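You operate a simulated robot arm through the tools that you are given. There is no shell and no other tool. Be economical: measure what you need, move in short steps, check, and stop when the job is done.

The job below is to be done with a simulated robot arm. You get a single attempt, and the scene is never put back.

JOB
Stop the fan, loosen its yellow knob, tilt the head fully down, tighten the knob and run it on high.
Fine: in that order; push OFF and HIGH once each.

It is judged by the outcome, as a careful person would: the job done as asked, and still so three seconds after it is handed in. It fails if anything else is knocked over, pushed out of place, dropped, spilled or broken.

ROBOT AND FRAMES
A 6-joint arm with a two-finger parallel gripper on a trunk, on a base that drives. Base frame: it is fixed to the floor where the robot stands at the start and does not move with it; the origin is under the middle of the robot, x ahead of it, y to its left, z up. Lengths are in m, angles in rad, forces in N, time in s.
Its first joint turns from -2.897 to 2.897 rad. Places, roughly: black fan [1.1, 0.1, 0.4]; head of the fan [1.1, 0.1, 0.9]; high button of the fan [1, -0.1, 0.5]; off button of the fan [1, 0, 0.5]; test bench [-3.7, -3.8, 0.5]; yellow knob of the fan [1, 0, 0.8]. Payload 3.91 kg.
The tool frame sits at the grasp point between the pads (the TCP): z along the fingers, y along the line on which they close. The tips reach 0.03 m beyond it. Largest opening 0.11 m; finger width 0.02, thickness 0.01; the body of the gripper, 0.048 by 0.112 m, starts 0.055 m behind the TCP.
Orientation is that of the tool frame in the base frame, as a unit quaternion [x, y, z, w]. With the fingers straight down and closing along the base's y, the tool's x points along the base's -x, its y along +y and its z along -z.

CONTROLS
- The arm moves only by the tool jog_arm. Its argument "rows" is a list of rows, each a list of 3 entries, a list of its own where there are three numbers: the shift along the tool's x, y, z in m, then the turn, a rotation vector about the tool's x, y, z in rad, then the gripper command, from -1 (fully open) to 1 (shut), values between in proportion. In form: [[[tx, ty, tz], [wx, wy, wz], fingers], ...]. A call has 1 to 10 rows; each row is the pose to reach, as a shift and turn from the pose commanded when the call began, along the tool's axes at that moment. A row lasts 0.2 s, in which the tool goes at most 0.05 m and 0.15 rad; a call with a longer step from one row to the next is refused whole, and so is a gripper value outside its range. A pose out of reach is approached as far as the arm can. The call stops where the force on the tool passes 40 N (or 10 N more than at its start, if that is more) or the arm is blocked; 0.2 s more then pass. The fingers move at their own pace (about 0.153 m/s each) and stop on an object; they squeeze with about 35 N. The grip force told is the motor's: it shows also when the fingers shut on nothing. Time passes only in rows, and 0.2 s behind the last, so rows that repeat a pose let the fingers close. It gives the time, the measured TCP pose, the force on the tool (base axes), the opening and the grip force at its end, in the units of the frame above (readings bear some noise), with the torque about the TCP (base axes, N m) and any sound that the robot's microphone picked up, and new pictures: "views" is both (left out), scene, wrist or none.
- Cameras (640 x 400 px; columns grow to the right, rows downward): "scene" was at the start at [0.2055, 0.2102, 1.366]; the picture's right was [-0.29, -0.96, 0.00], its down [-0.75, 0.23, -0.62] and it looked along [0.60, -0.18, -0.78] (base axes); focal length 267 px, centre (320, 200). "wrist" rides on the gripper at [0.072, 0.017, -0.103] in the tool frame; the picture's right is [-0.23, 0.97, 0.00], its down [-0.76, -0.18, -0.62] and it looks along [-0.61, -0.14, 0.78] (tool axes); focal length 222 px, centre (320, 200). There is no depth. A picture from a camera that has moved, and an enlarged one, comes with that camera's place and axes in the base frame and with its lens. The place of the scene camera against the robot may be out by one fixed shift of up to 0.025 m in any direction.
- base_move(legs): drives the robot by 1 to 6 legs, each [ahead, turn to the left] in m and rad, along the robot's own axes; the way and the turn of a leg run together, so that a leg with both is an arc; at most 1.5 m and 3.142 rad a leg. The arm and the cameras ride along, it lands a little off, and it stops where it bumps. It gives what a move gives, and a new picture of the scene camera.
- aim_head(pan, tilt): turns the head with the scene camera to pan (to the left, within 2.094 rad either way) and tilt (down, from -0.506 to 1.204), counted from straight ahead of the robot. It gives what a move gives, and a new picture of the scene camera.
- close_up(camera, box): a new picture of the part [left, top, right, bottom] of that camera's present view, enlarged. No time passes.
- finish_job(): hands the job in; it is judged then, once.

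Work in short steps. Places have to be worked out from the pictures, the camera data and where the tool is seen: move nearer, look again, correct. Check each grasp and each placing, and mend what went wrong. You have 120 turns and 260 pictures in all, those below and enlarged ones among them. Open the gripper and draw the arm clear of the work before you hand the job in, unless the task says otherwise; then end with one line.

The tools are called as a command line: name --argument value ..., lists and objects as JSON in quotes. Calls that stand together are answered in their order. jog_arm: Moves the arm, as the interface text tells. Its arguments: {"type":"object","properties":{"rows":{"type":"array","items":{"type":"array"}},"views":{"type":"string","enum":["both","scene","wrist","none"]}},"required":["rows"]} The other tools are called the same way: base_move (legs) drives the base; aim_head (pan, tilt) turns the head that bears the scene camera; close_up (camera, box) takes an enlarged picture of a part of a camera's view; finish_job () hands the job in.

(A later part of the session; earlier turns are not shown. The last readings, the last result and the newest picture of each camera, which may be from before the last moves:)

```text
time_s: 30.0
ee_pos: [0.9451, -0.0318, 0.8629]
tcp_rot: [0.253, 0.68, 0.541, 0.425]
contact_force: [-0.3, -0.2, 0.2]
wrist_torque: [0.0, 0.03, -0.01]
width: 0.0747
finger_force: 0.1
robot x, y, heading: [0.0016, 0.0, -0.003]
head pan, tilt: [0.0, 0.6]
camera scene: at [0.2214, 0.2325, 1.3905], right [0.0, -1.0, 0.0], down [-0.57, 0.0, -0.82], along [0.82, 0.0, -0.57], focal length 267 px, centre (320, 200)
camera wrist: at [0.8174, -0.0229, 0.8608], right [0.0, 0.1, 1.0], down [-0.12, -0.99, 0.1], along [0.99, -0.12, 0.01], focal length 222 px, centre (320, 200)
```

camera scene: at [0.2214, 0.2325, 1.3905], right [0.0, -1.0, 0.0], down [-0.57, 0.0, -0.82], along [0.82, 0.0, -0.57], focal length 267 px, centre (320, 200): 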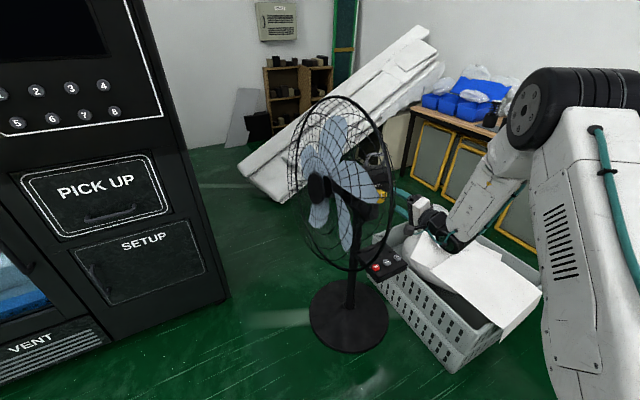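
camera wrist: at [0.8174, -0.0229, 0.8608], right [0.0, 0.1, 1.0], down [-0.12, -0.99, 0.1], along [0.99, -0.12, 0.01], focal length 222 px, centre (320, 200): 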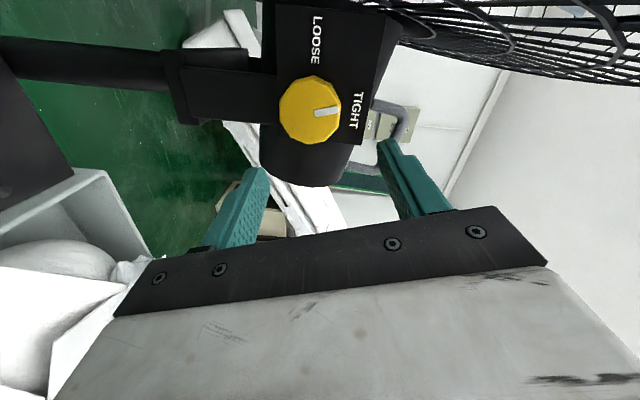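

Positive roll works freely. I roll further to ~95°, align the axis with the knob's, and centre in front of it.

jog_arm --rows '[[[0.009, -0.003, 0.0], [-0.01, -0.03, 0.12], -0.36], [[0.018, -0.006, 0.0], [-0.02, -0.06, 0.24], -0.36], [[0.027, -0.008, 0.0], [-0.03, -0.085, 0.35], -0.36]]' --views "wrist"

```text
time_s: 31.0
ee_pos: [0.9305, -0.0132, 0.8455]
tcp_rot: [0.385, 0.598, 0.606, 0.356]
contact_force: [-8.5, -9.6, 1.7]
wrist_torque: [0.22, 0.12, 1.37]
width: 0.0749
finger_force: 0.0
robot x, y, heading: [0.0004, 0.0003, -0.004]
head pan, tilt: [0.0, 0.6]
stopped in row 3: the force on the tool passed its limit at 42 N (the readings are from after the stop); the commanded pose is now the measured one
camera wrist: at [0.8048, 0.0034, 0.8652], right [0.13, -0.23, 0.96], down [-0.22, -0.96, -0.2], along [0.97, -0.18, -0.18], focal length 222 px, centre (320, 200)
```

wrist: 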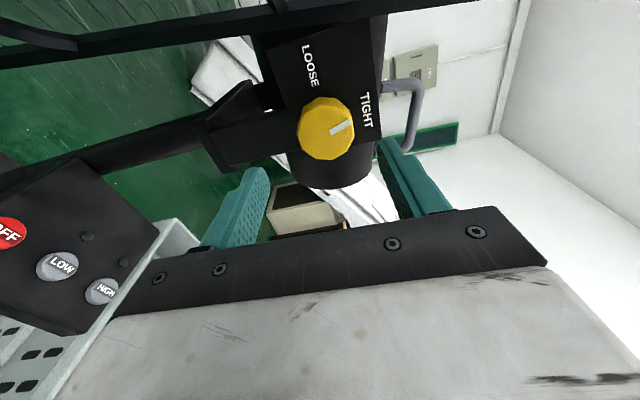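

The wrist camera housing touched the cage rim at this roll. I immediately shift away from the cage and roll back to ~+45°; I'll ratchet the knob in two 45° turns.

jog_arm --rows '[[[-0.03, 0, 0], [0, 0, 0], -0.36], [[-0.04, 0, 0], [0, 0, -0.13], -0.36], [[-0.04, 0, 0], [0, 0, -0.26], -0.36], [[-0.04, 0, 0], [0, 0, -0.39], -0.36], [[-0.04, 0, 0], [0, 0, -0.52], -0.36], [[-0.04, 0, 0], [0, 0, -0.65], -0.36], [[-0.04, 0, 0], [0, 0, -0.78], -0.36]]'

```text
time_s: 32.6
ee_pos: [0.95, -0.0481, 0.8442]
tcp_rot: [0.127, 0.7, 0.424, 0.56]
contact_force: [1.1, -0.2, -0.3]
wrist_torque: [0.01, 0.02, 0.02]
width: 0.0749
finger_force: 0.1
robot x, y, heading: [0.0002, 0.0001, -0.003]
head pan, tilt: [0.0, 0.6]
camera scene: at [0.2219, 0.2317, 1.3905], right [0.0, -1.0, 0.0], down [-0.57, 0.0, -0.82], along [0.82, 0.0, -0.57], focal length 267 px, centre (320, 200)
camera wrist: at [0.8261, -0.0389, 0.8074], right [-0.21, 0.44, 0.87], down [-0.24, -0.89, 0.39], along [0.95, -0.13, 0.3], focal length 222 px, centre (320, 200)
```

scene: 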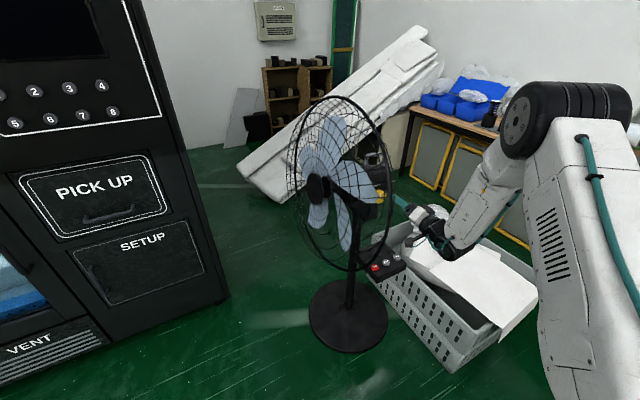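
wrist: 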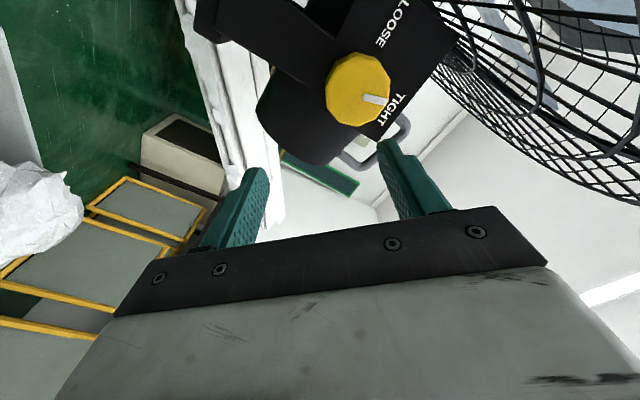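

The knob is unmoved at [0.997,0.025,0.848]. I centre on it at this roll, move in and close.

jog_arm --rows '[[[0.015, 0.016, 0], [0, 0, 0], -0.36], [[0.029, 0.033, 0], [0, 0, 0], -0.36], [[0.029, 0.033, 0.03], [0, 0, 0], -0.36], [[0.029, 0.033, 0.05], [0, 0, 0], -0.36], [[0.029, 0.033, 0.062], [0, 0, 0], -0.36]]' --views "wrist"

```text
time_s: 33.3
ee_pos: [0.9348, -0.0089, 0.8458]
tcp_rot: [0.13, 0.702, 0.425, 0.557]
contact_force: [-9.6, -8.6, -1.6]
wrist_torque: [-0.28, -0.01, 1.17]
width: 0.0749
finger_force: 0.1
robot x, y, heading: [0.0032, 0.0009, -0.003]
head pan, tilt: [0.0, 0.6]
stopped in row 3: the force on the tool passed its limit at 78 N (the readings are from after the stop); the commanded pose is now the measured one
camera wrist: at [0.8124, 0.0024, 0.8108], right [-0.21, 0.44, 0.87], down [-0.24, -0.89, 0.39], along [0.95, -0.13, 0.29], focal length 222 px, centre (320, 200)
```

wrist: 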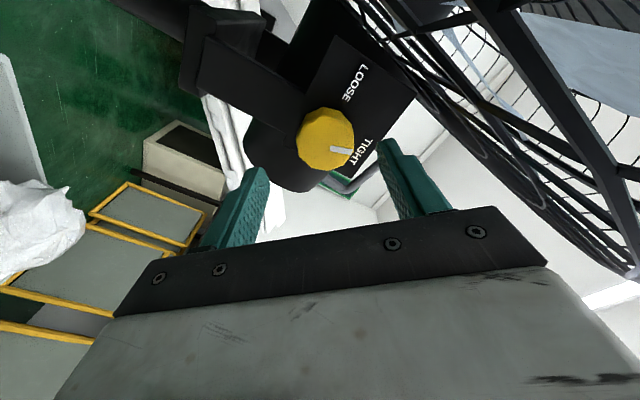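

Still touching the rim with the camera side. I'll back away and roll the long way round (+) so the camera ends on the side away from the cage.

jog_arm --rows '[[[-0.022, -0.02, 0], [0, 0, 0], -0.36], [[-0.044, -0.041, 0], [0, 0, 0], -0.36], [[-0.066, -0.061, -0.02], [0, 0, 0], -0.36], [[-0.08, -0.075, -0.03], [0, 0, 0.14], -0.36], [[-0.08, -0.075, -0.03], [0, 0, 0.28], -0.36], [[-0.08, -0.075, -0.03], [0, 0, 0.42], -0.36], [[-0.08, -0.075, -0.03], [0, 0, 0.56], -0.36], [[-0.08, -0.075, -0.03], [0, 0, 0.7], -0.36], [[-0.08, -0.075, -0.03], [0, 0, 0.84], -0.36], [[-0.08, -0.075, -0.03], [0, 0, 0.98], -0.36]]' --views "scene"

jog_arm --rows '[[[0, 0, 0], [0, 0, 0.14], -0.36], [[0, 0, 0], [0, 0, 0.28], -0.36], [[0, 0, 0], [0, 0, 0.42], -0.36], [[0, 0, 0], [0, 0, 0.56], -0.36], [[0, 0, 0], [0, 0, 0.7], -0.36], [[0, 0, 0], [0, 0, 0.84], -0.36], [[0, 0, 0], [0, 0, 0.98], -0.36], [[0, 0, 0], [0, 0, 1.12], -0.36], [[0, 0, 0], [0, 0, 1.26], -0.36], [[0, 0, 0], [0, 0, 1.4], -0.36]]' --views "wrist"

```text
time_s: 35.5
ee_pos: [0.9584, -0.1177, 0.8466]
tcp_rot: [0.445, 0.558, 0.638, 0.291]
contact_force: [-0.8, 0.5, -0.1]
wrist_torque: [-0.01, 0.0, -0.01]
width: 0.0747
finger_force: 0.1
robot x, y, heading: [-0.0009, 0.0006, -0.004]
head pan, tilt: [0.0, 0.6]
camera scene: at [0.222, 0.2315, 1.3905], right [0.0, -1.0, 0.0], down [-0.57, 0.0, -0.82], along [0.82, 0.0, -0.57], focal length 267 px, centre (320, 200)
```

scene: 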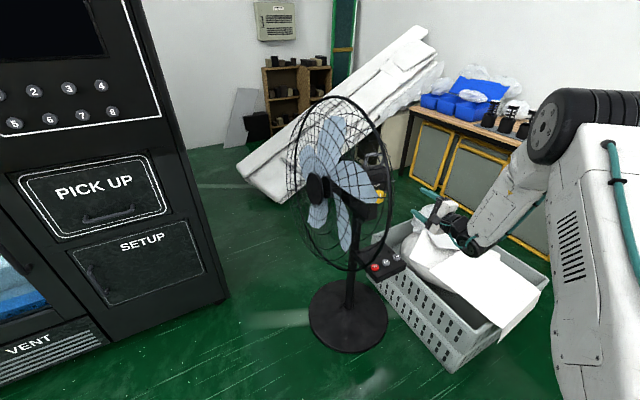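

```text
time_s: 37.7
ee_pos: [0.9599, -0.1176, 0.8464]
tcp_rot: [0.699, 0.141, 0.675, -0.19]
contact_force: [-0.1, -0.1, 0.0]
wrist_torque: [0.02, -0.01, 0.01]
width: 0.0748
finger_force: 0.0
robot x, y, heading: [0.0013, -0.0, -0.004]
head pan, tilt: [0.0, 0.6]
camera wrist: at [0.8773, -0.1844, 0.9176], right [0.43, -0.85, -0.3], down [-0.67, -0.08, -0.74], along [0.6, 0.52, -0.61], focal length 222 px, centre (320, 200)
```

wrist: 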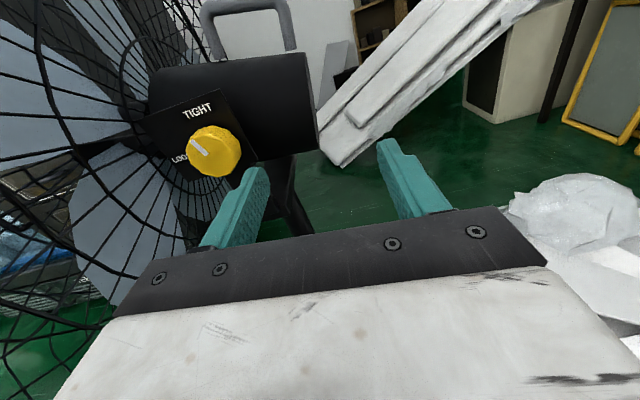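

Rolling this way works, and the view is now upright. I enlarge the knob to see its mark.

close_up --camera "wrist" --box '[130, 0, 330, 200]'

```text
2.00 times, centred on (230, 100) of wrist
camera zoom: at [0.8773, -0.1844, 0.9176], right [0.43, -0.85, -0.3], down [-0.67, -0.08, -0.74], along [0.6, 0.52, -0.61], focal length 444 px, centre (500, 400)
```

zoom: 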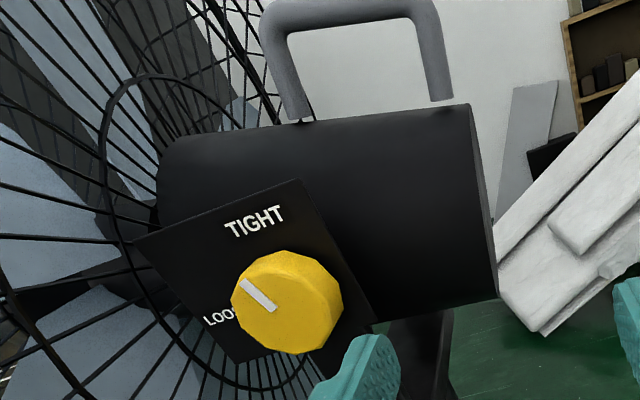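

The earlier slip turned the mark ~25–30° toward LOOSE already. I roll a further +0.9 and move sideways to stand in front of the knob.

jog_arm --rows '[[[0, 0, 0], [0, 0, 0.14], -0.36], [[0, 0, 0], [0, 0, 0.28], -0.36], [[0, 0, 0], [0, 0, 0.42], -0.36], [[0, 0, 0], [0, 0, 0.56], -0.36], [[-0.001, -0.02, 0], [0, 0, 0.7], -0.36], [[-0.003, -0.045, 0], [0, 0, 0.82], -0.36], [[-0.005, -0.075, 0], [0, 0, 0.9], -0.36], [[-0.006, -0.11, 0], [0, 0, 0.9], -0.36]]'

```text
time_s: 39.5
ee_pos: [0.9088, -0.0193, 0.8478]
tcp_rot: [0.691, -0.178, 0.526, -0.463]
contact_force: [0.2, 0.2, 0.6]
wrist_torque: [0.0, -0.03, 0.06]
width: 0.0747
finger_force: 0.0
robot x, y, heading: [0.0006, -0.0, -0.005]
head pan, tilt: [0.0, 0.6]
camera scene: at [0.2222, 0.2313, 1.3905], right [0.0, -1.0, 0.0], down [-0.57, 0.0, -0.82], along [0.82, 0.0, -0.57], focal length 267 px, centre (320, 200)
camera wrist: at [0.8479, -0.1292, 0.8751], right [0.15, -0.33, -0.93], down [-0.89, 0.37, -0.27], along [0.43, 0.87, -0.24], focal length 222 px, centre (320, 200)
```

scene: 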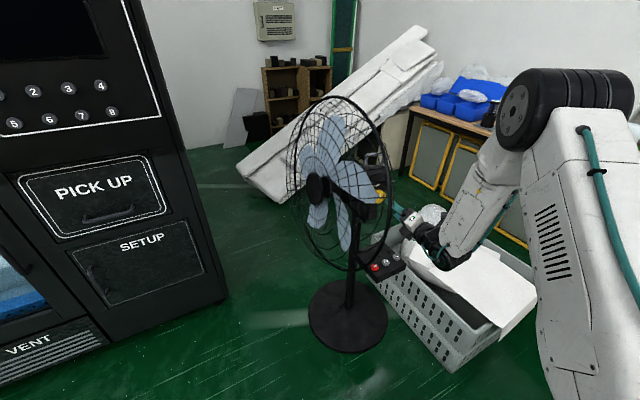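
wrist: 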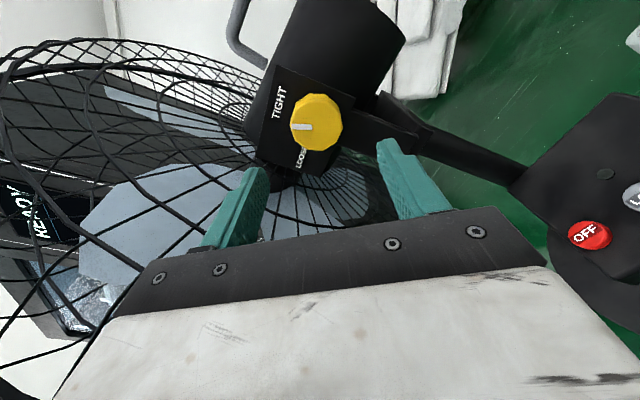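

Aligned: only forward motion is needed (~86 mm). I advance.

jog_arm --rows '[[[0.001, -0.001, 0.035], [0, 0, 0], -0.36], [[0.002, -0.001, 0.06], [0, 0, 0], -0.36], [[0.002, -0.001, 0.076], [0, 0, 0], -0.36], [[0.002, -0.001, 0.086], [0, 0, 0], -0.36]]' --views "wrist"

```text
time_s: 40.5
ee_pos: [0.9855, 0.0182, 0.8494]
tcp_rot: [0.691, -0.177, 0.527, -0.463]
contact_force: [0.6, -0.8, 0.3]
wrist_torque: [0.01, 0.01, 0.0]
width: 0.0747
finger_force: 0.1
robot x, y, heading: [0.0003, -0.0037, -0.009]
head pan, tilt: [0.0, 0.6]
camera wrist: at [0.9251, -0.0906, 0.8757], right [0.15, -0.33, -0.93], down [-0.89, 0.37, -0.27], along [0.43, 0.87, -0.24], focal length 222 px, centre (320, 200)
```

wrist: 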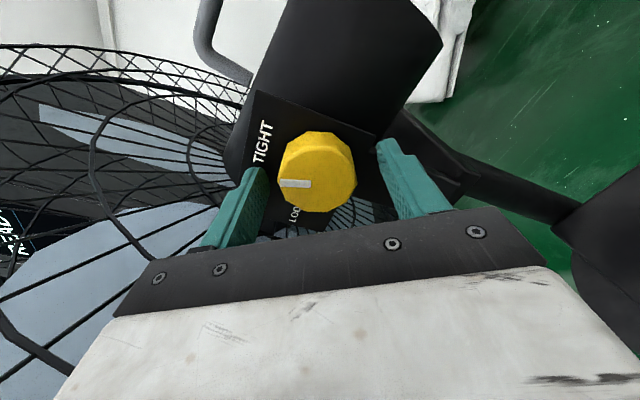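

Knob is between the fingers; I close and turn a first −0.5 rad.

jog_arm --rows '[[[0, 0, 0], [0, 0, 0], 0.1], [[0, 0, 0], [0, 0, 0], 1], [[0, 0, 0], [0, 0, 0], 1], [[0, 0, 0], [0, 0, -0.1], 1], [[0, 0, 0], [0, 0, -0.2], 1], [[0, 0, 0], [0, 0, -0.3], 1], [[0, 0, 0], [0, 0, -0.4], 1], [[0, 0, 0], [0, 0, -0.5], 1]]' --views "wrist"

```text
time_s: 42.3
ee_pos: [0.9863, 0.0198, 0.8488]
tcp_rot: [0.712, 0.001, 0.625, -0.319]
contact_force: [-4.5, 9.9, 14.8]
wrist_torque: [0.51, -1.02, -0.14]
width: 0.0475
finger_force: 44.8
robot x, y, heading: [-0.0004, 0.0024, -0.001]
head pan, tilt: [0.0, 0.6]
camera wrist: at [0.9158, -0.0709, 0.9065], right [0.34, -0.69, -0.64], down [-0.79, 0.16, -0.59], along [0.51, 0.71, -0.49], focal length 222 px, centre (320, 200)
```

wrist: 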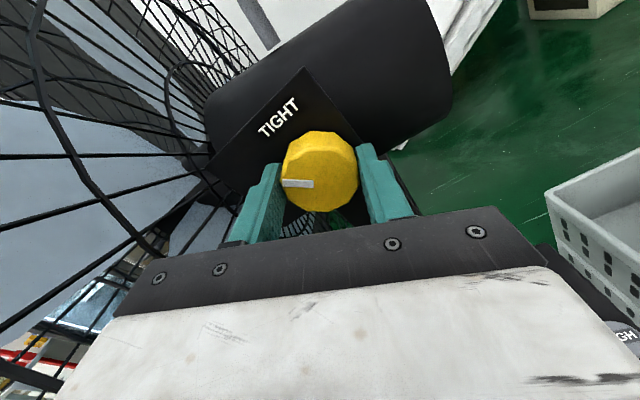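

The knob turns with the gripper. I continue another −0.6 rad.

jog_arm --rows '[[[0, 0, 0], [0, 0, -0.1], 1], [[0, 0, 0], [0, 0, -0.2], 1], [[0, 0, 0], [0, 0, -0.3], 1], [[0, 0, 0], [0, 0, -0.4], 1], [[0, 0, 0], [0, 0, -0.5], 1], [[0, 0, 0], [0, 0, -0.6], 1]]' --views "wrist"

close_up --camera "wrist" --box '[200, 40, 440, 240]'

```text
time_s: 43.7
ee_pos: [0.986, 0.0183, 0.8499]
tcp_rot: [0.681, 0.212, 0.691, -0.119]
contact_force: [6.2, 5.3, 13.7]
wrist_torque: [0.52, -0.96, -0.08]
width: 0.0476
finger_force: 45.0
robot x, y, heading: [0.0003, 0.0018, -0.005]
head pan, tilt: [0.0, 0.6]
camera wrist: at [0.8978, -0.035, 0.9235], right [0.45, -0.89, -0.1], down [-0.6, -0.22, -0.77], along [0.66, 0.4, -0.63], focal length 222 px, centre (320, 200)
```

wrist: 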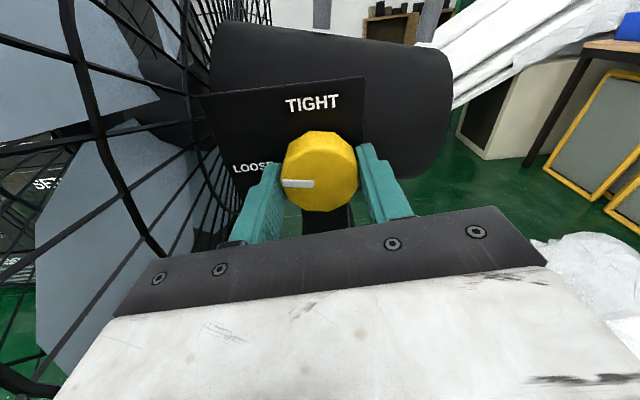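

```text
2.00 times, centred on (320, 140) of wrist
camera zoom: at [0.8978, -0.035, 0.9235], right [0.45, -0.89, -0.1], down [-0.6, -0.22, -0.77], along [0.66, 0.4, -0.63], focal length 444 px, centre (320, 320)
```

zoom: 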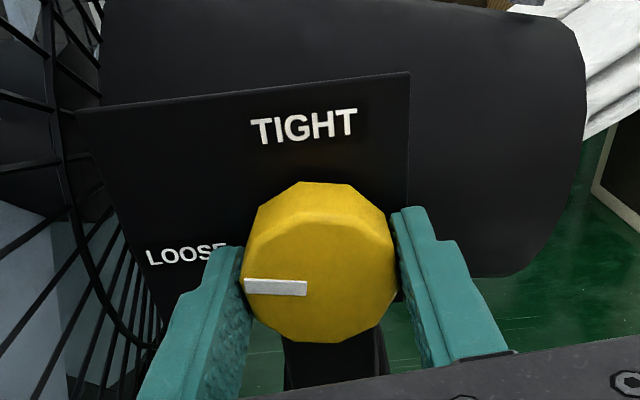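

The mark is near LOOSE, ~80° by the plate edges. I add a gentle −0.15 rad.

jog_arm --rows '[[[0, 0, 0], [0, 0, -0.05], 1], [[0, 0, 0], [0, 0, -0.1], 1], [[0, 0, 0], [0, 0, -0.15], 1]]' --views "none"

close_up --camera "wrist" --box '[200, 40, 440, 240]'

```text
time_s: 44.5
ee_pos: [0.9859, 0.0184, 0.8492]
tcp_rot: [0.663, 0.262, 0.698, -0.067]
contact_force: [11.3, 2.0, 15.0]
wrist_torque: [0.18, -0.4, -0.38]
width: 0.0476
finger_force: 44.8
robot x, y, heading: [0.0021, 0.0018, -0.006]
head pan, tilt: [0.0, 0.6]
```

```text
2.00 times, centred on (320, 140) of wrist
camera zoom: at [0.8928, -0.0253, 0.9237], right [0.45, -0.89, 0.05], down [-0.55, -0.32, -0.77], along [0.7, 0.32, -0.64], focal length 444 px, centre (320, 320)
```

zoom: 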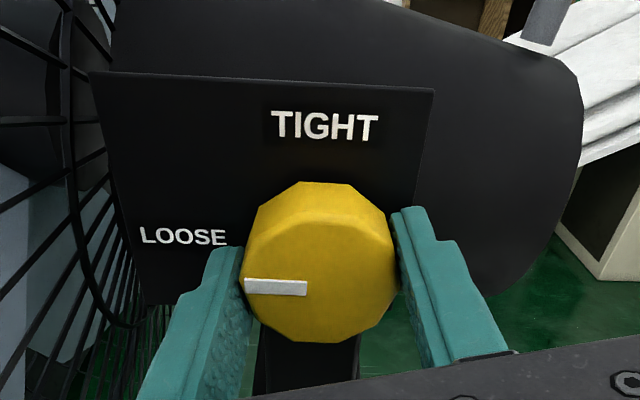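

The mark is now exactly at LOOSE. I release and back off to measure the handle.

jog_arm --rows '[[[0, 0, 0], [0, 0, 0], -0.2], [[0, 0, 0], [0, 0, 0], -0.36], [[0, 0, -0.03], [0, 0, 0], -0.36], [[0, 0, -0.06], [0, 0, 0], -0.36], [[0, 0, -0.09], [0, 0, 0], -0.36]]'

```text
time_s: 45.7
ee_pos: [0.9056, -0.0213, 0.8498]
tcp_rot: [0.664, 0.262, 0.697, -0.068]
contact_force: [-0.5, 0.2, 0.3]
wrist_torque: [-0.01, 0.03, 0.03]
width: 0.0749
finger_force: 0.0
robot x, y, heading: [0.0005, -0.0016, -0.003]
head pan, tilt: [0.0, 0.6]
camera scene: at [0.2221, 0.2319, 1.3905], right [0.0, -1.0, 0.0], down [-0.57, 0.0, -0.82], along [0.82, 0.0, -0.57], focal length 267 px, centre (320, 200)
camera wrist: at [0.8124, -0.0658, 0.9251], right [0.45, -0.89, 0.05], down [-0.55, -0.32, -0.77], along [0.7, 0.32, -0.64], focal length 222 px, centre (320, 200)
```

scene: 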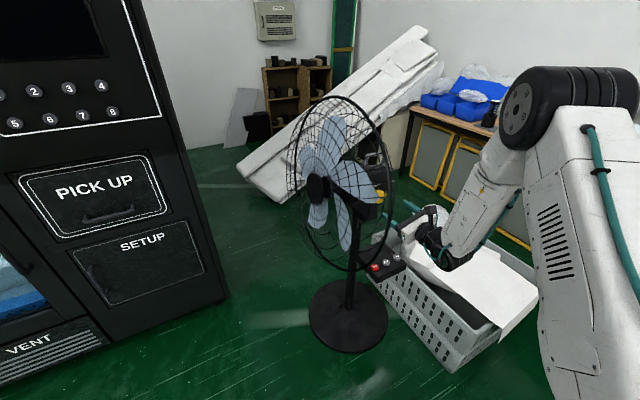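
wrist: 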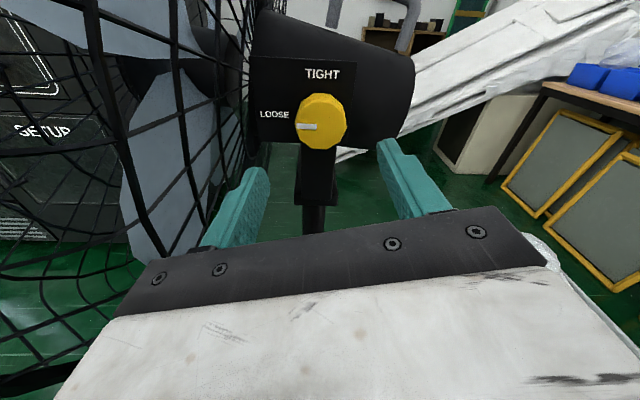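

Knob is LOOSE. To tilt the head down I'll lift the motor's rear from below with closed fingers; first I level the roll and move down and back beside the post, in front of it.

jog_arm --rows '[[[-0.034, 0.011, 0.0], [0, 0, 0.07], 1], [[-0.068, 0.022, 0.0], [0, 0, 0.14], 1], [[-0.102, 0.033, 0.0], [0, 0, 0.21], 1], [[-0.137, 0.044, 0.003], [0, 0, 0.28], 1], [[-0.137, 0.044, 0.003], [0, 0, 0.28], 1]]'

```text
time_s: 46.9
ee_pos: [0.9433, -0.0933, 0.7281]
tcp_rot: [0.694, 0.166, 0.681, -0.165]
contact_force: [0.8, 0.4, -0.5]
wrist_torque: [0.04, -0.03, -0.01]
width: 0.0
finger_force: 34.9
robot x, y, heading: [-0.0003, -0.0015, -0.0]
head pan, tilt: [0.0, 0.6]
camera scene: at [0.222, 0.2317, 1.3905], right [0.0, -1.0, 0.0], down [-0.57, 0.0, -0.82], along [0.82, 0.0, -0.57], focal length 267 px, centre (320, 200)
camera wrist: at [0.8598, -0.1557, 0.8021], right [0.44, -0.87, -0.23], down [-0.65, -0.13, -0.75], along [0.62, 0.48, -0.62], focal length 222 px, centre (320, 200)
```

scene: 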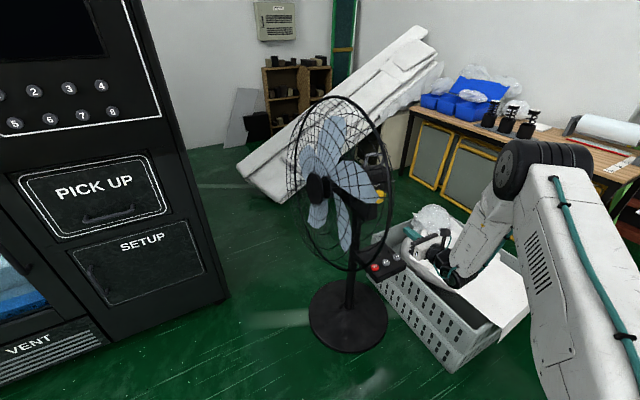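
wrist: 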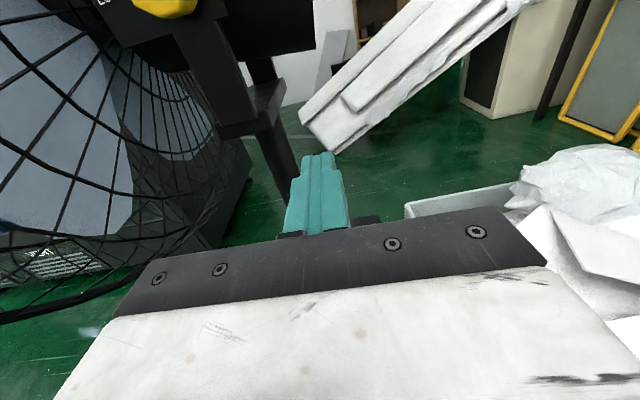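

Motor underside is at z≈0.78, rear end ≈9 cm behind the knob axis; the post bracket is clear of the finger path. I advance under the motor.

jog_arm --rows '[[[0, -0.006, 0.04], [0, 0, 0], 1], [[0, -0.012, 0.08], [0, 0, 0], 1], [[0, -0.012, 0.115], [0, 0, 0], 1], [[0, -0.012, 0.142], [0, 0, 0], 1]]'

close_up --camera "wrist" --box '[120, 0, 440, 200]'

```text
time_s: 47.9
ee_pos: [1.064, -0.0167, 0.7279]
tcp_rot: [0.694, 0.166, 0.681, -0.165]
contact_force: [-0.6, -0.4, 0.5]
wrist_torque: [0.03, -0.01, 0.02]
width: 0.0
finger_force: 35.2
robot x, y, heading: [-0.0001, -0.002, -0.005]
head pan, tilt: [0.0, 0.6]
camera scene: at [0.222, 0.2316, 1.3905], right [0.0, -1.0, 0.0], down [-0.56, 0.0, -0.83], along [0.83, 0.0, -0.56], focal length 267 px, centre (320, 200)
camera wrist: at [0.9806, -0.0797, 0.8013], right [0.44, -0.87, -0.23], down [-0.65, -0.13, -0.75], along [0.62, 0.48, -0.62], focal length 222 px, centre (320, 200)
```

scene: 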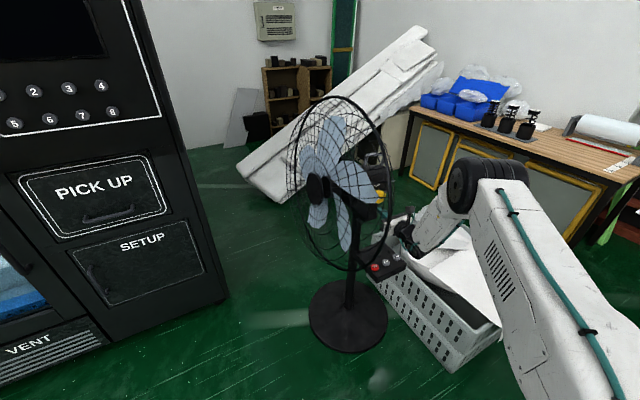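
wrist: 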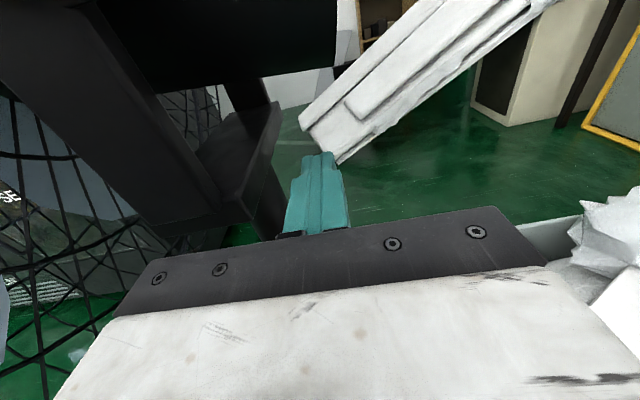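

```text
2.00 times, centred on (280, 100) of wrist
camera zoom: at [0.9806, -0.0797, 0.8013], right [0.44, -0.87, -0.23], down [-0.65, -0.13, -0.75], along [0.62, 0.48, -0.62], focal length 444 px, centre (400, 400)
```

zoom: 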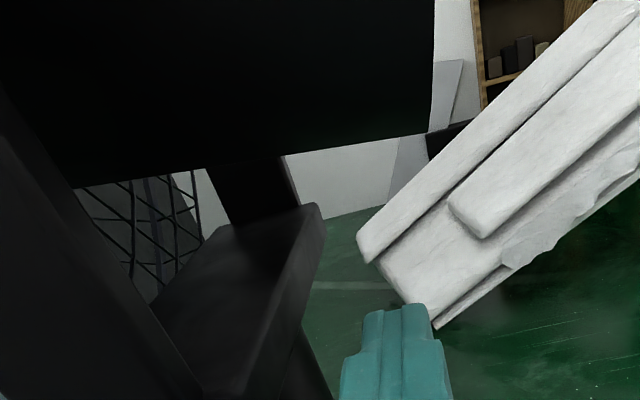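

The fingers lie under the motor rear, clear of the yoke crossbar. I lift in small steps (contact expected near z=0.77).

jog_arm --rows '[[[0.03, 0, 0], [0, 0, 0], 1], [[0.04, 0, 0], [0, 0, 0], 1], [[0.047, 0, 0], [0, 0, 0], 1], [[0.054, 0, 0], [0, 0, 0], 1], [[0.061, 0, 0], [0, 0, 0], 1]]'

```text
time_s: 49.1
ee_pos: [1.0633, -0.0194, 0.7878]
tcp_rot: [0.694, 0.164, 0.682, -0.164]
contact_force: [-9.1, -14.1, -13.2]
wrist_torque: [-0.11, 0.25, -0.15]
width: 0.0
finger_force: 34.2
robot x, y, heading: [-0.0002, 0.0003, -0.006]
head pan, tilt: [0.0, 0.6]
camera scene: at [0.2226, 0.2308, 1.3905], right [-0.01, -1.0, 0.0], down [-0.57, 0.0, -0.82], along [0.82, 0.0, -0.57], focal length 267 px, centre (320, 200)
camera wrist: at [0.9809, -0.0811, 0.8606], right [0.44, -0.87, -0.23], down [-0.65, -0.13, -0.75], along [0.62, 0.48, -0.62], focal length 222 px, centre (320, 200)
```

scene: 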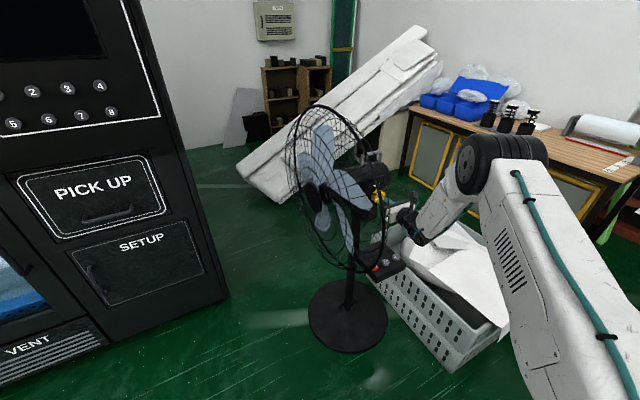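
wrist: 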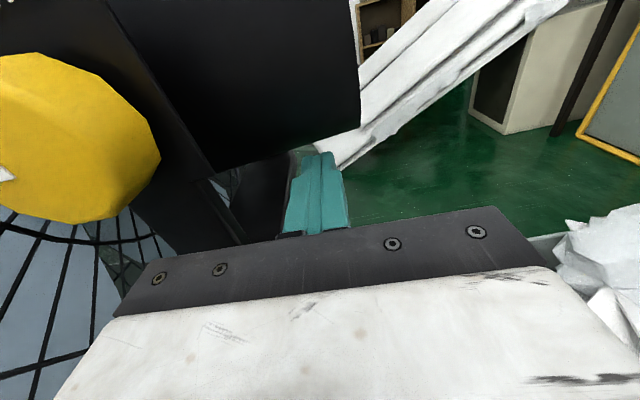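

The head is tilting with ~20 N. I keep lifting in small steps.

jog_arm --rows '[[[0.006, 0, 0], [0, 0, 0], 1], [[0.012, 0, 0], [0, 0, 0], 1], [[0.018, 0, 0], [0, 0, 0], 1], [[0.024, 0, 0], [0, 0, 0], 1]]'

```text
time_s: 50.0
ee_pos: [1.0634, -0.022, 0.8039]
tcp_rot: [0.696, 0.163, 0.68, -0.163]
contact_force: [-0.8, -1.8, -1.1]
wrist_torque: [0.0, -0.01, -0.04]
width: 0.0001
finger_force: 34.5
robot x, y, heading: [0.0011, -0.0002, -0.008]
head pan, tilt: [0.0, 0.6]
stopped in row 4: the force on the tool passed its limit at 47 N (the readings are from after the stop); the commanded pose is now the measured one
camera scene: at [0.2227, 0.2309, 1.3905], right [-0.01, -1.0, 0.0], down [-0.57, 0.0, -0.82], along [0.82, -0.01, -0.57], focal length 267 px, centre (320, 200)
camera wrist: at [0.9803, -0.084, 0.8771], right [0.43, -0.87, -0.23], down [-0.65, -0.13, -0.75], along [0.62, 0.47, -0.62], focal length 222 px, centre (320, 200)
```

scene: 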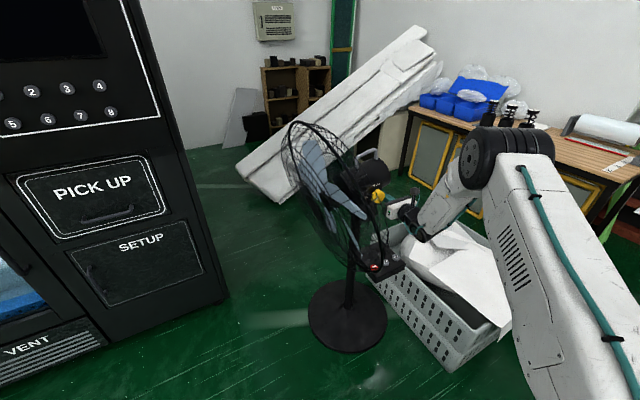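
wrist: 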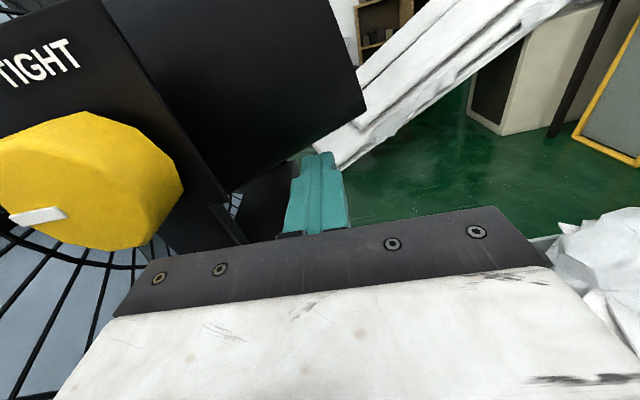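

The head tilted further and the force peaked at 47 N — possibly the stop. I look closely.

close_up --camera "scene" --box '[270, 110, 430, 290]'

close_up --camera "wrist" --box '[0, 0, 400, 250]'

```text
2.22 times, centred on (350, 200) of scene
camera zoom: at [0.2227, 0.2309, 1.3905], right [-0.01, -1.0, 0.0], down [-0.57, 0.0, -0.82], along [0.82, -0.01, -0.57], focal length 594 px, centre (253, 200)
```

zoom: 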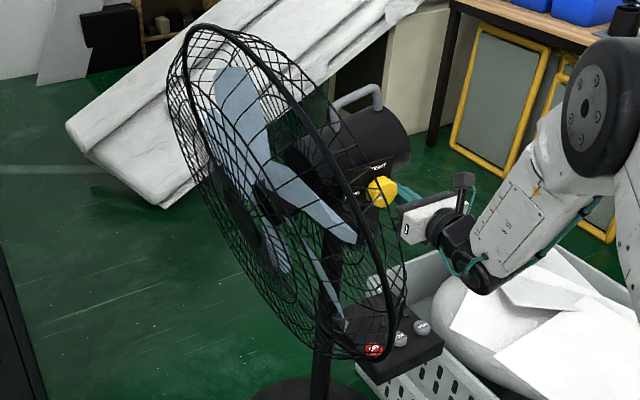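

```text
1.60 times, centred on (200, 125) of wrist
camera zoom: at [0.9803, -0.084, 0.8771], right [0.43, -0.87, -0.23], down [-0.65, -0.13, -0.75], along [0.62, 0.47, -0.62], focal length 355 px, centre (512, 320)
```

zoom: 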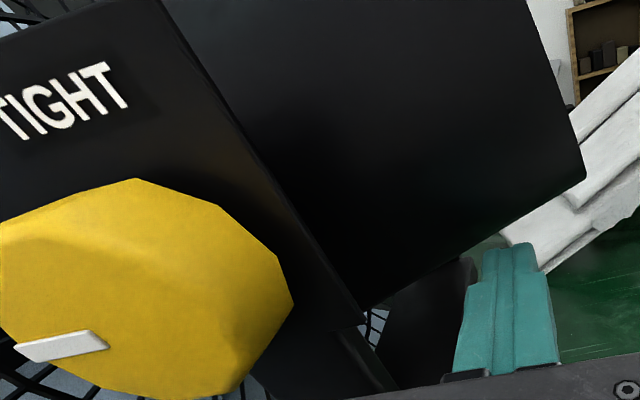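

Head is well down. I lift a little more to verify whether it's at its stop.

jog_arm --rows '[[[0.004, 0, 0], [0, 0, 0], 1], [[0.008, 0, 0], [0, 0, 0], 1], [[0.012, 0, 0], [0, 0, 0], 1], [[0.016, 0, 0], [0, 0, 0], 1]]'

close_up --camera "scene" --box '[270, 110, 430, 290]'

```text
time_s: 50.6
ee_pos: [1.0617, -0.0238, 0.8063]
tcp_rot: [0.7, 0.162, 0.676, -0.163]
contact_force: [-2.1, -1.2, -1.0]
wrist_torque: [-0.01, 0.02, 0.0]
width: 0.0002
finger_force: 34.9
robot x, y, heading: [-0.0002, -0.0029, -0.004]
head pan, tilt: [0.0, 0.6]
stopped in row 3: the force on the tool passed its limit at 44 N (the readings are from after the stop); the commanded pose is now the measured one
camera scene: at [0.2226, 0.2308, 1.3905], right [-0.01, -1.0, 0.0], down [-0.57, 0.0, -0.82], along [0.82, -0.01, -0.57], focal length 267 px, centre (320, 200)
camera wrist: at [0.9785, -0.085, 0.881], right [0.43, -0.87, -0.24], down [-0.66, -0.13, -0.74], along [0.61, 0.47, -0.63], focal length 222 px, centre (320, 200)
```

scene: 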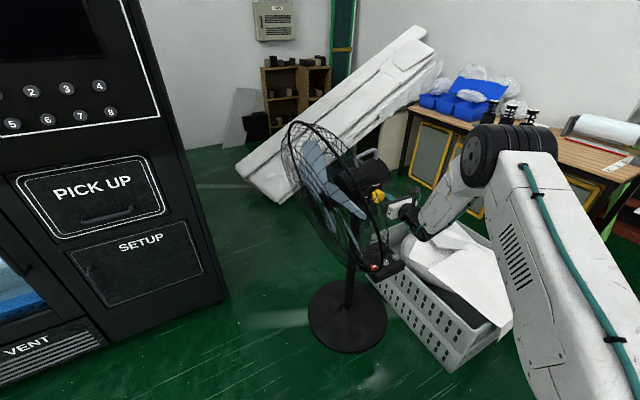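
wrist: 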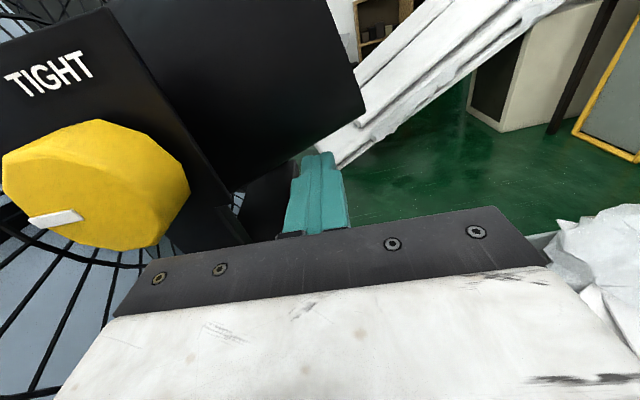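

```text
2.22 times, centred on (350, 200) of scene
camera zoom: at [0.2226, 0.2308, 1.3905], right [-0.01, -1.0, 0.0], down [-0.57, 0.0, -0.82], along [0.82, -0.01, -0.57], focal length 594 px, centre (253, 200)
```

zoom: 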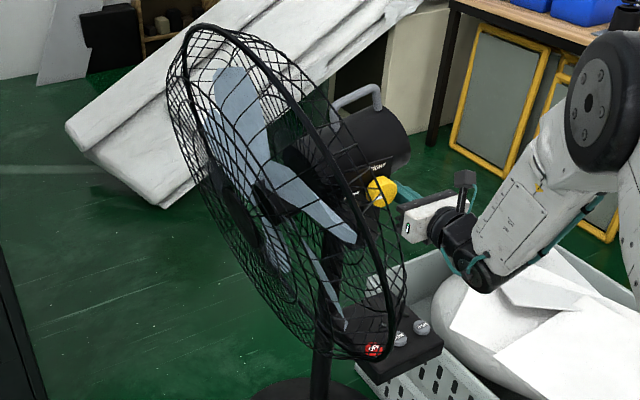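

No further movement at 44 N. To be sure it's the stop and not the gripper touching the knob, I shift the fingers further to the rear (longer lever) and lift again.

jog_arm --rows '[[[-0.025, 0, 0], [0, 0, 0], 1], [[-0.025, 0.03, 0], [0, 0, 0], 1], [[-0.008, 0.03, 0], [0, 0, 0], 1], [[0.0, 0.03, 0], [0, 0, 0], 1], [[0.006, 0.03, 0], [0, 0, 0], 1], [[0.011, 0.03, 0], [0, 0, 0], 1], [[0.016, 0.03, 0], [0, 0, 0], 1], [[0.021, 0.03, 0], [0, 0, 0], 1], [[0.026, 0.03, 0], [0, 0, 0], 1]]'

close_up --camera "scene" --box '[270, 110, 430, 290]'

```text
time_s: 52.5
ee_pos: [1.0725, -0.0516, 0.8189]
tcp_rot: [0.706, 0.161, 0.67, -0.162]
contact_force: [-4.2, -0.5, -1.7]
wrist_torque: [-0.05, 0.06, 0.08]
width: 0.0
finger_force: 34.9
robot x, y, heading: [-0.002, 0.0038, -0.006]
head pan, tilt: [0.0, 0.6]
stopped in row 9: the force on the tool passed its limit at 52 N (the readings are from after the stop); the commanded pose is now the measured one
camera scene: at [0.2225, 0.2306, 1.3905], right [-0.01, -1.0, 0.0], down [-0.56, 0.0, -0.83], along [0.82, -0.01, -0.57], focal length 267 px, centre (320, 200)
camera wrist: at [0.99, -0.1127, 0.8945], right [0.42, -0.87, -0.24], down [-0.67, -0.13, -0.73], along [0.61, 0.47, -0.64], focal length 222 px, centre (320, 200)
```

scene: 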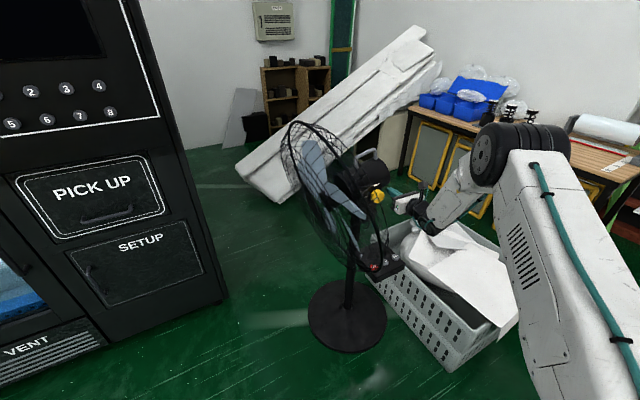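
wrist: 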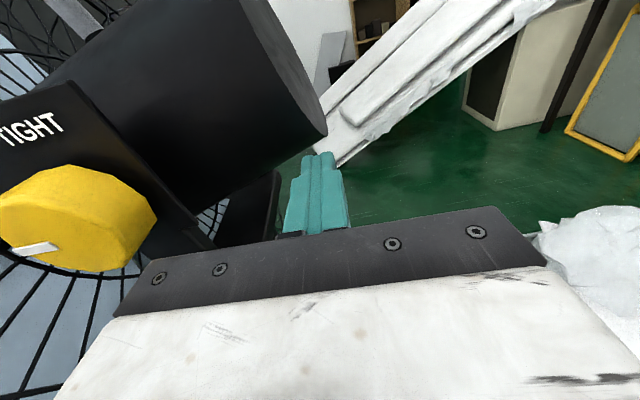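

```text
2.22 times, centred on (350, 200) of scene
camera zoom: at [0.2225, 0.2306, 1.3905], right [-0.01, -1.0, 0.0], down [-0.56, 0.0, -0.83], along [0.82, -0.01, -0.57], focal length 594 px, centre (253, 200)
```

zoom: 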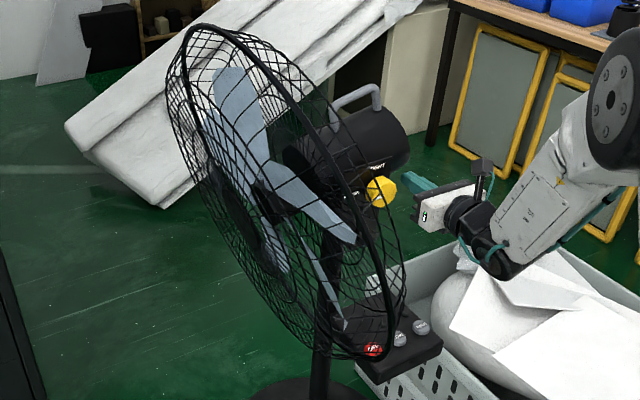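

The head did not move under 52 N at the longer lever: it's at its stop. I lower the fingers and withdraw, checking that it stays down.

jog_arm --rows '[[[-0.015, 0, 0], [0, 0, 0], 1], [[-0.03, 0.01, 0], [0, 0, 0], 1], [[-0.03, 0.01, -0.04], [0, 0, 0], 1], [[-0.03, 0.01, -0.08], [0, 0, 0], 1], [[-0.03, 0.01, -0.12], [0, 0, 0], 1], [[-0.03, 0.01, -0.15], [0, 0, 0], 0], [[0.01, 0.01, -0.15], [0, 0, 0], -0.36], [[0.04, 0.01, -0.15], [0, 0, 0], -0.36]]'

close_up --camera "wrist" --box '[130, 0, 330, 200]'

```text
time_s: 54.3
ee_pos: [0.9448, -0.1274, 0.8651]
tcp_rot: [0.705, 0.162, 0.671, -0.164]
contact_force: [0.0, 0.1, -0.1]
wrist_torque: [0.04, -0.03, 0.01]
width: 0.0746
finger_force: 0.2
robot x, y, heading: [0.0012, 0.0014, -0.008]
head pan, tilt: [0.0, 0.6]
camera scene: at [0.2228, 0.2305, 1.3905], right [-0.01, -1.0, 0.0], down [-0.57, 0.0, -0.82], along [0.82, -0.01, -0.57], focal length 267 px, centre (320, 200)
camera wrist: at [0.8626, -0.1882, 0.9412], right [0.42, -0.87, -0.24], down [-0.67, -0.13, -0.73], along [0.61, 0.47, -0.64], focal length 222 px, centre (320, 200)
```

scene: 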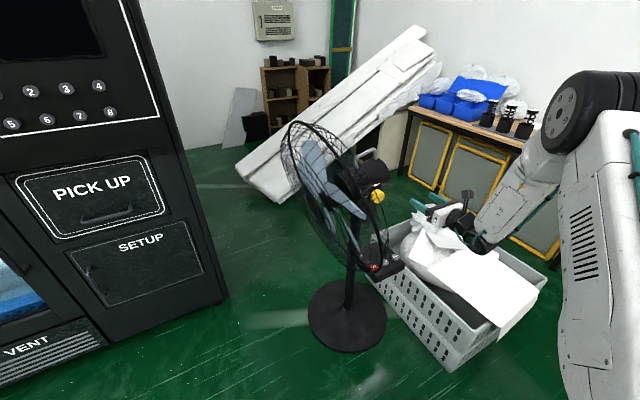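
wrist: 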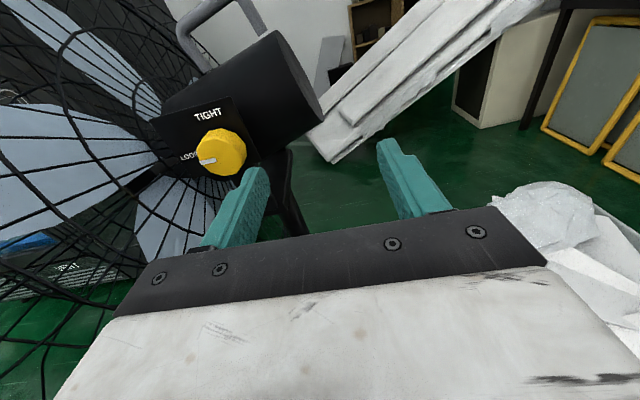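

```text
2.00 times, centred on (230, 100) of wrist
camera zoom: at [0.8626, -0.1882, 0.9412], right [0.42, -0.87, -0.24], down [-0.67, -0.13, -0.73], along [0.61, 0.47, -0.64], focal length 444 px, centre (500, 400)
```

zoom: 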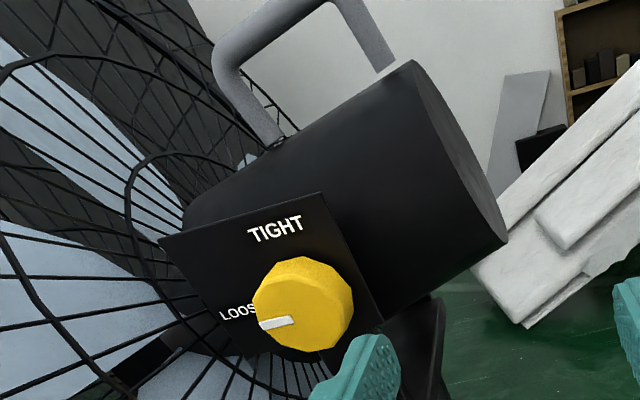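

The head stays fully down; the plate and knob (still at LOOSE) did not move: [0.998,0.024,0.850]. I line up on the knob again, with roll −0.3 so I can turn +90° to tighten.

jog_arm --rows '[[[-0.005, -0.03, 0.0], [0, 0.012, -0.08], -0.36], [[-0.009, -0.06, 0.0], [0, 0.024, -0.16], -0.36], [[-0.013, -0.09, 0.005], [0, 0.036, -0.24], -0.36], [[-0.017, -0.111, 0.01], [0, 0.046, -0.3], -0.36]]' --views "wrist"

```text
time_s: 55.3
ee_pos: [0.9042, -0.0235, 0.8508]
tcp_rot: [0.658, 0.26, 0.704, -0.063]
contact_force: [0.0, -0.1, -0.2]
wrist_torque: [-0.01, -0.01, 0.0]
width: 0.0748
finger_force: 0.0
robot x, y, heading: [-0.0002, 0.0004, -0.007]
head pan, tilt: [0.0, 0.6]
camera wrist: at [0.8088, -0.0666, 0.923], right [0.45, -0.89, 0.06], down [-0.54, -0.32, -0.78], along [0.71, 0.32, -0.62], focal length 222 px, centre (320, 200)
```

wrist: 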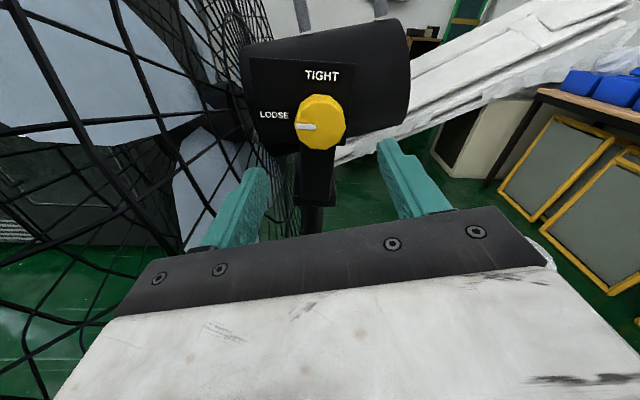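

Alignment is good; I advance 93 mm and close on the knob.

jog_arm --rows '[[[0, 0, 0.04], [0, 0, 0], -0.36], [[-0.001, -0.001, 0.065], [0, 0, 0], -0.36], [[-0.001, -0.001, 0.082], [0, 0, 0], -0.36], [[-0.001, -0.001, 0.093], [0, 0, 0], -0.36], [[-0.001, -0.001, 0.093], [0, 0, 0], 0.1], [[-0.001, -0.001, 0.093], [0, 0, 0], 1], [[-0.001, -0.001, 0.093], [0, 0, 0], 1]]' --views "wrist"

```text
time_s: 56.9
ee_pos: [0.9861, 0.0193, 0.8496]
tcp_rot: [0.657, 0.261, 0.704, -0.065]
contact_force: [10.1, -5.2, 2.4]
wrist_torque: [-0.19, 0.29, -0.53]
width: 0.0476
finger_force: 45.1
robot x, y, heading: [-0.0031, 0.0003, -0.01]
head pan, tilt: [0.0, 0.6]
camera wrist: at [0.8919, -0.0246, 0.9223], right [0.45, -0.89, 0.06], down [-0.54, -0.32, -0.78], along [0.71, 0.32, -0.62], focal length 222 px, centre (320, 200)
```

wrist: 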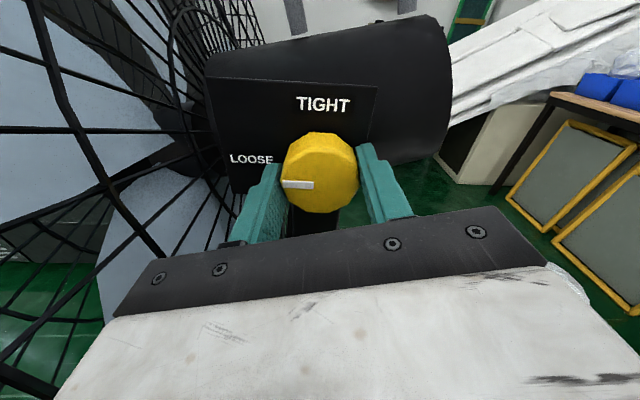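

Gripped at 47.6 mm, the mark at LOOSE. I turn clockwise +0.9 rad and then continue.

jog_arm --rows '[[[0, 0, 0], [0, 0, 0.1], 1], [[0, 0, 0], [0, 0, 0.2], 1], [[0, 0, 0], [0, 0, 0.3], 1], [[0, 0, 0], [0, 0, 0.4], 1], [[0, 0, 0], [0, 0, 0.5], 1], [[0, 0, 0], [0, 0, 0.6], 1], [[0, 0, 0], [0, 0, 0.7], 1], [[0, 0, 0], [0, 0, 0.8], 1], [[0, 0, 0], [0, 0, 0.9], 1]]' --views "wrist"

```text
time_s: 58.9
ee_pos: [0.9859, 0.0198, 0.849]
tcp_rot: [0.705, -0.051, 0.606, -0.364]
contact_force: [24.9, -5.5, 12.4]
wrist_torque: [-0.07, 0.11, -0.16]
width: 0.0475
finger_force: 44.8
robot x, y, heading: [-0.0013, -0.0022, -0.009]
head pan, tilt: [0.0, 0.6]
camera wrist: at [0.9184, -0.0778, 0.8973], right [0.3, -0.59, -0.75], down [-0.82, 0.24, -0.52], along [0.49, 0.77, -0.41], focal length 222 px, centre (320, 200)
```

wrist: 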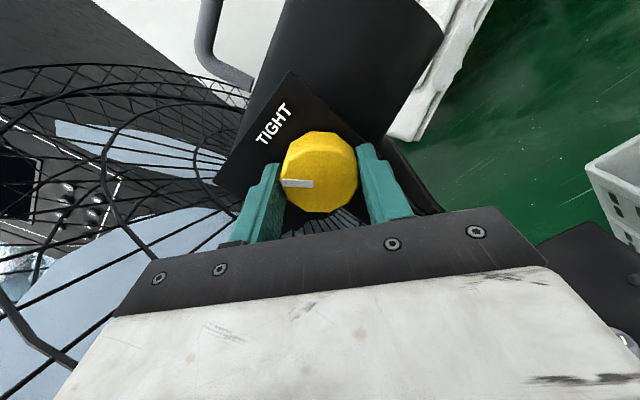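

Turning fine. I continue +0.67 to reach TIGHT.

jog_arm --rows '[[[0, 0, 0], [0, 0, 0.1], 1], [[0, 0, 0], [0, 0, 0.2], 1], [[0, 0, 0], [0, 0, 0.3], 1], [[0, 0, 0], [0, 0, 0.4], 1], [[0, 0, 0], [0, 0, 0.5], 1], [[0, 0, 0], [0, 0, 0.6], 1], [[0, 0, 0], [0, 0, 0.67], 1]]' --views "none"

close_up --camera "wrist" --box '[200, 40, 440, 240]'

```text
time_s: 60.5
ee_pos: [0.9852, 0.0199, 0.85]
tcp_rot: [0.649, -0.28, 0.452, -0.544]
contact_force: [9.9, -1.6, 20.8]
wrist_torque: [-0.19, -0.68, -0.65]
width: 0.0474
finger_force: 44.9
robot x, y, heading: [-0.0035, -0.0012, -0.005]
head pan, tilt: [0.0, 0.6]
```

```text
2.00 times, centred on (320, 140) of wrist
camera zoom: at [0.9263, -0.0939, 0.8524], right [0.03, -0.05, -1.0], down [-0.91, 0.41, -0.04], along [0.42, 0.91, -0.04], focal length 444 px, centre (320, 320)
```

zoom: 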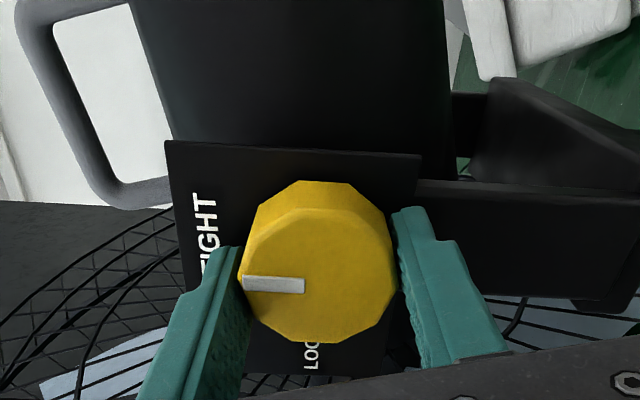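

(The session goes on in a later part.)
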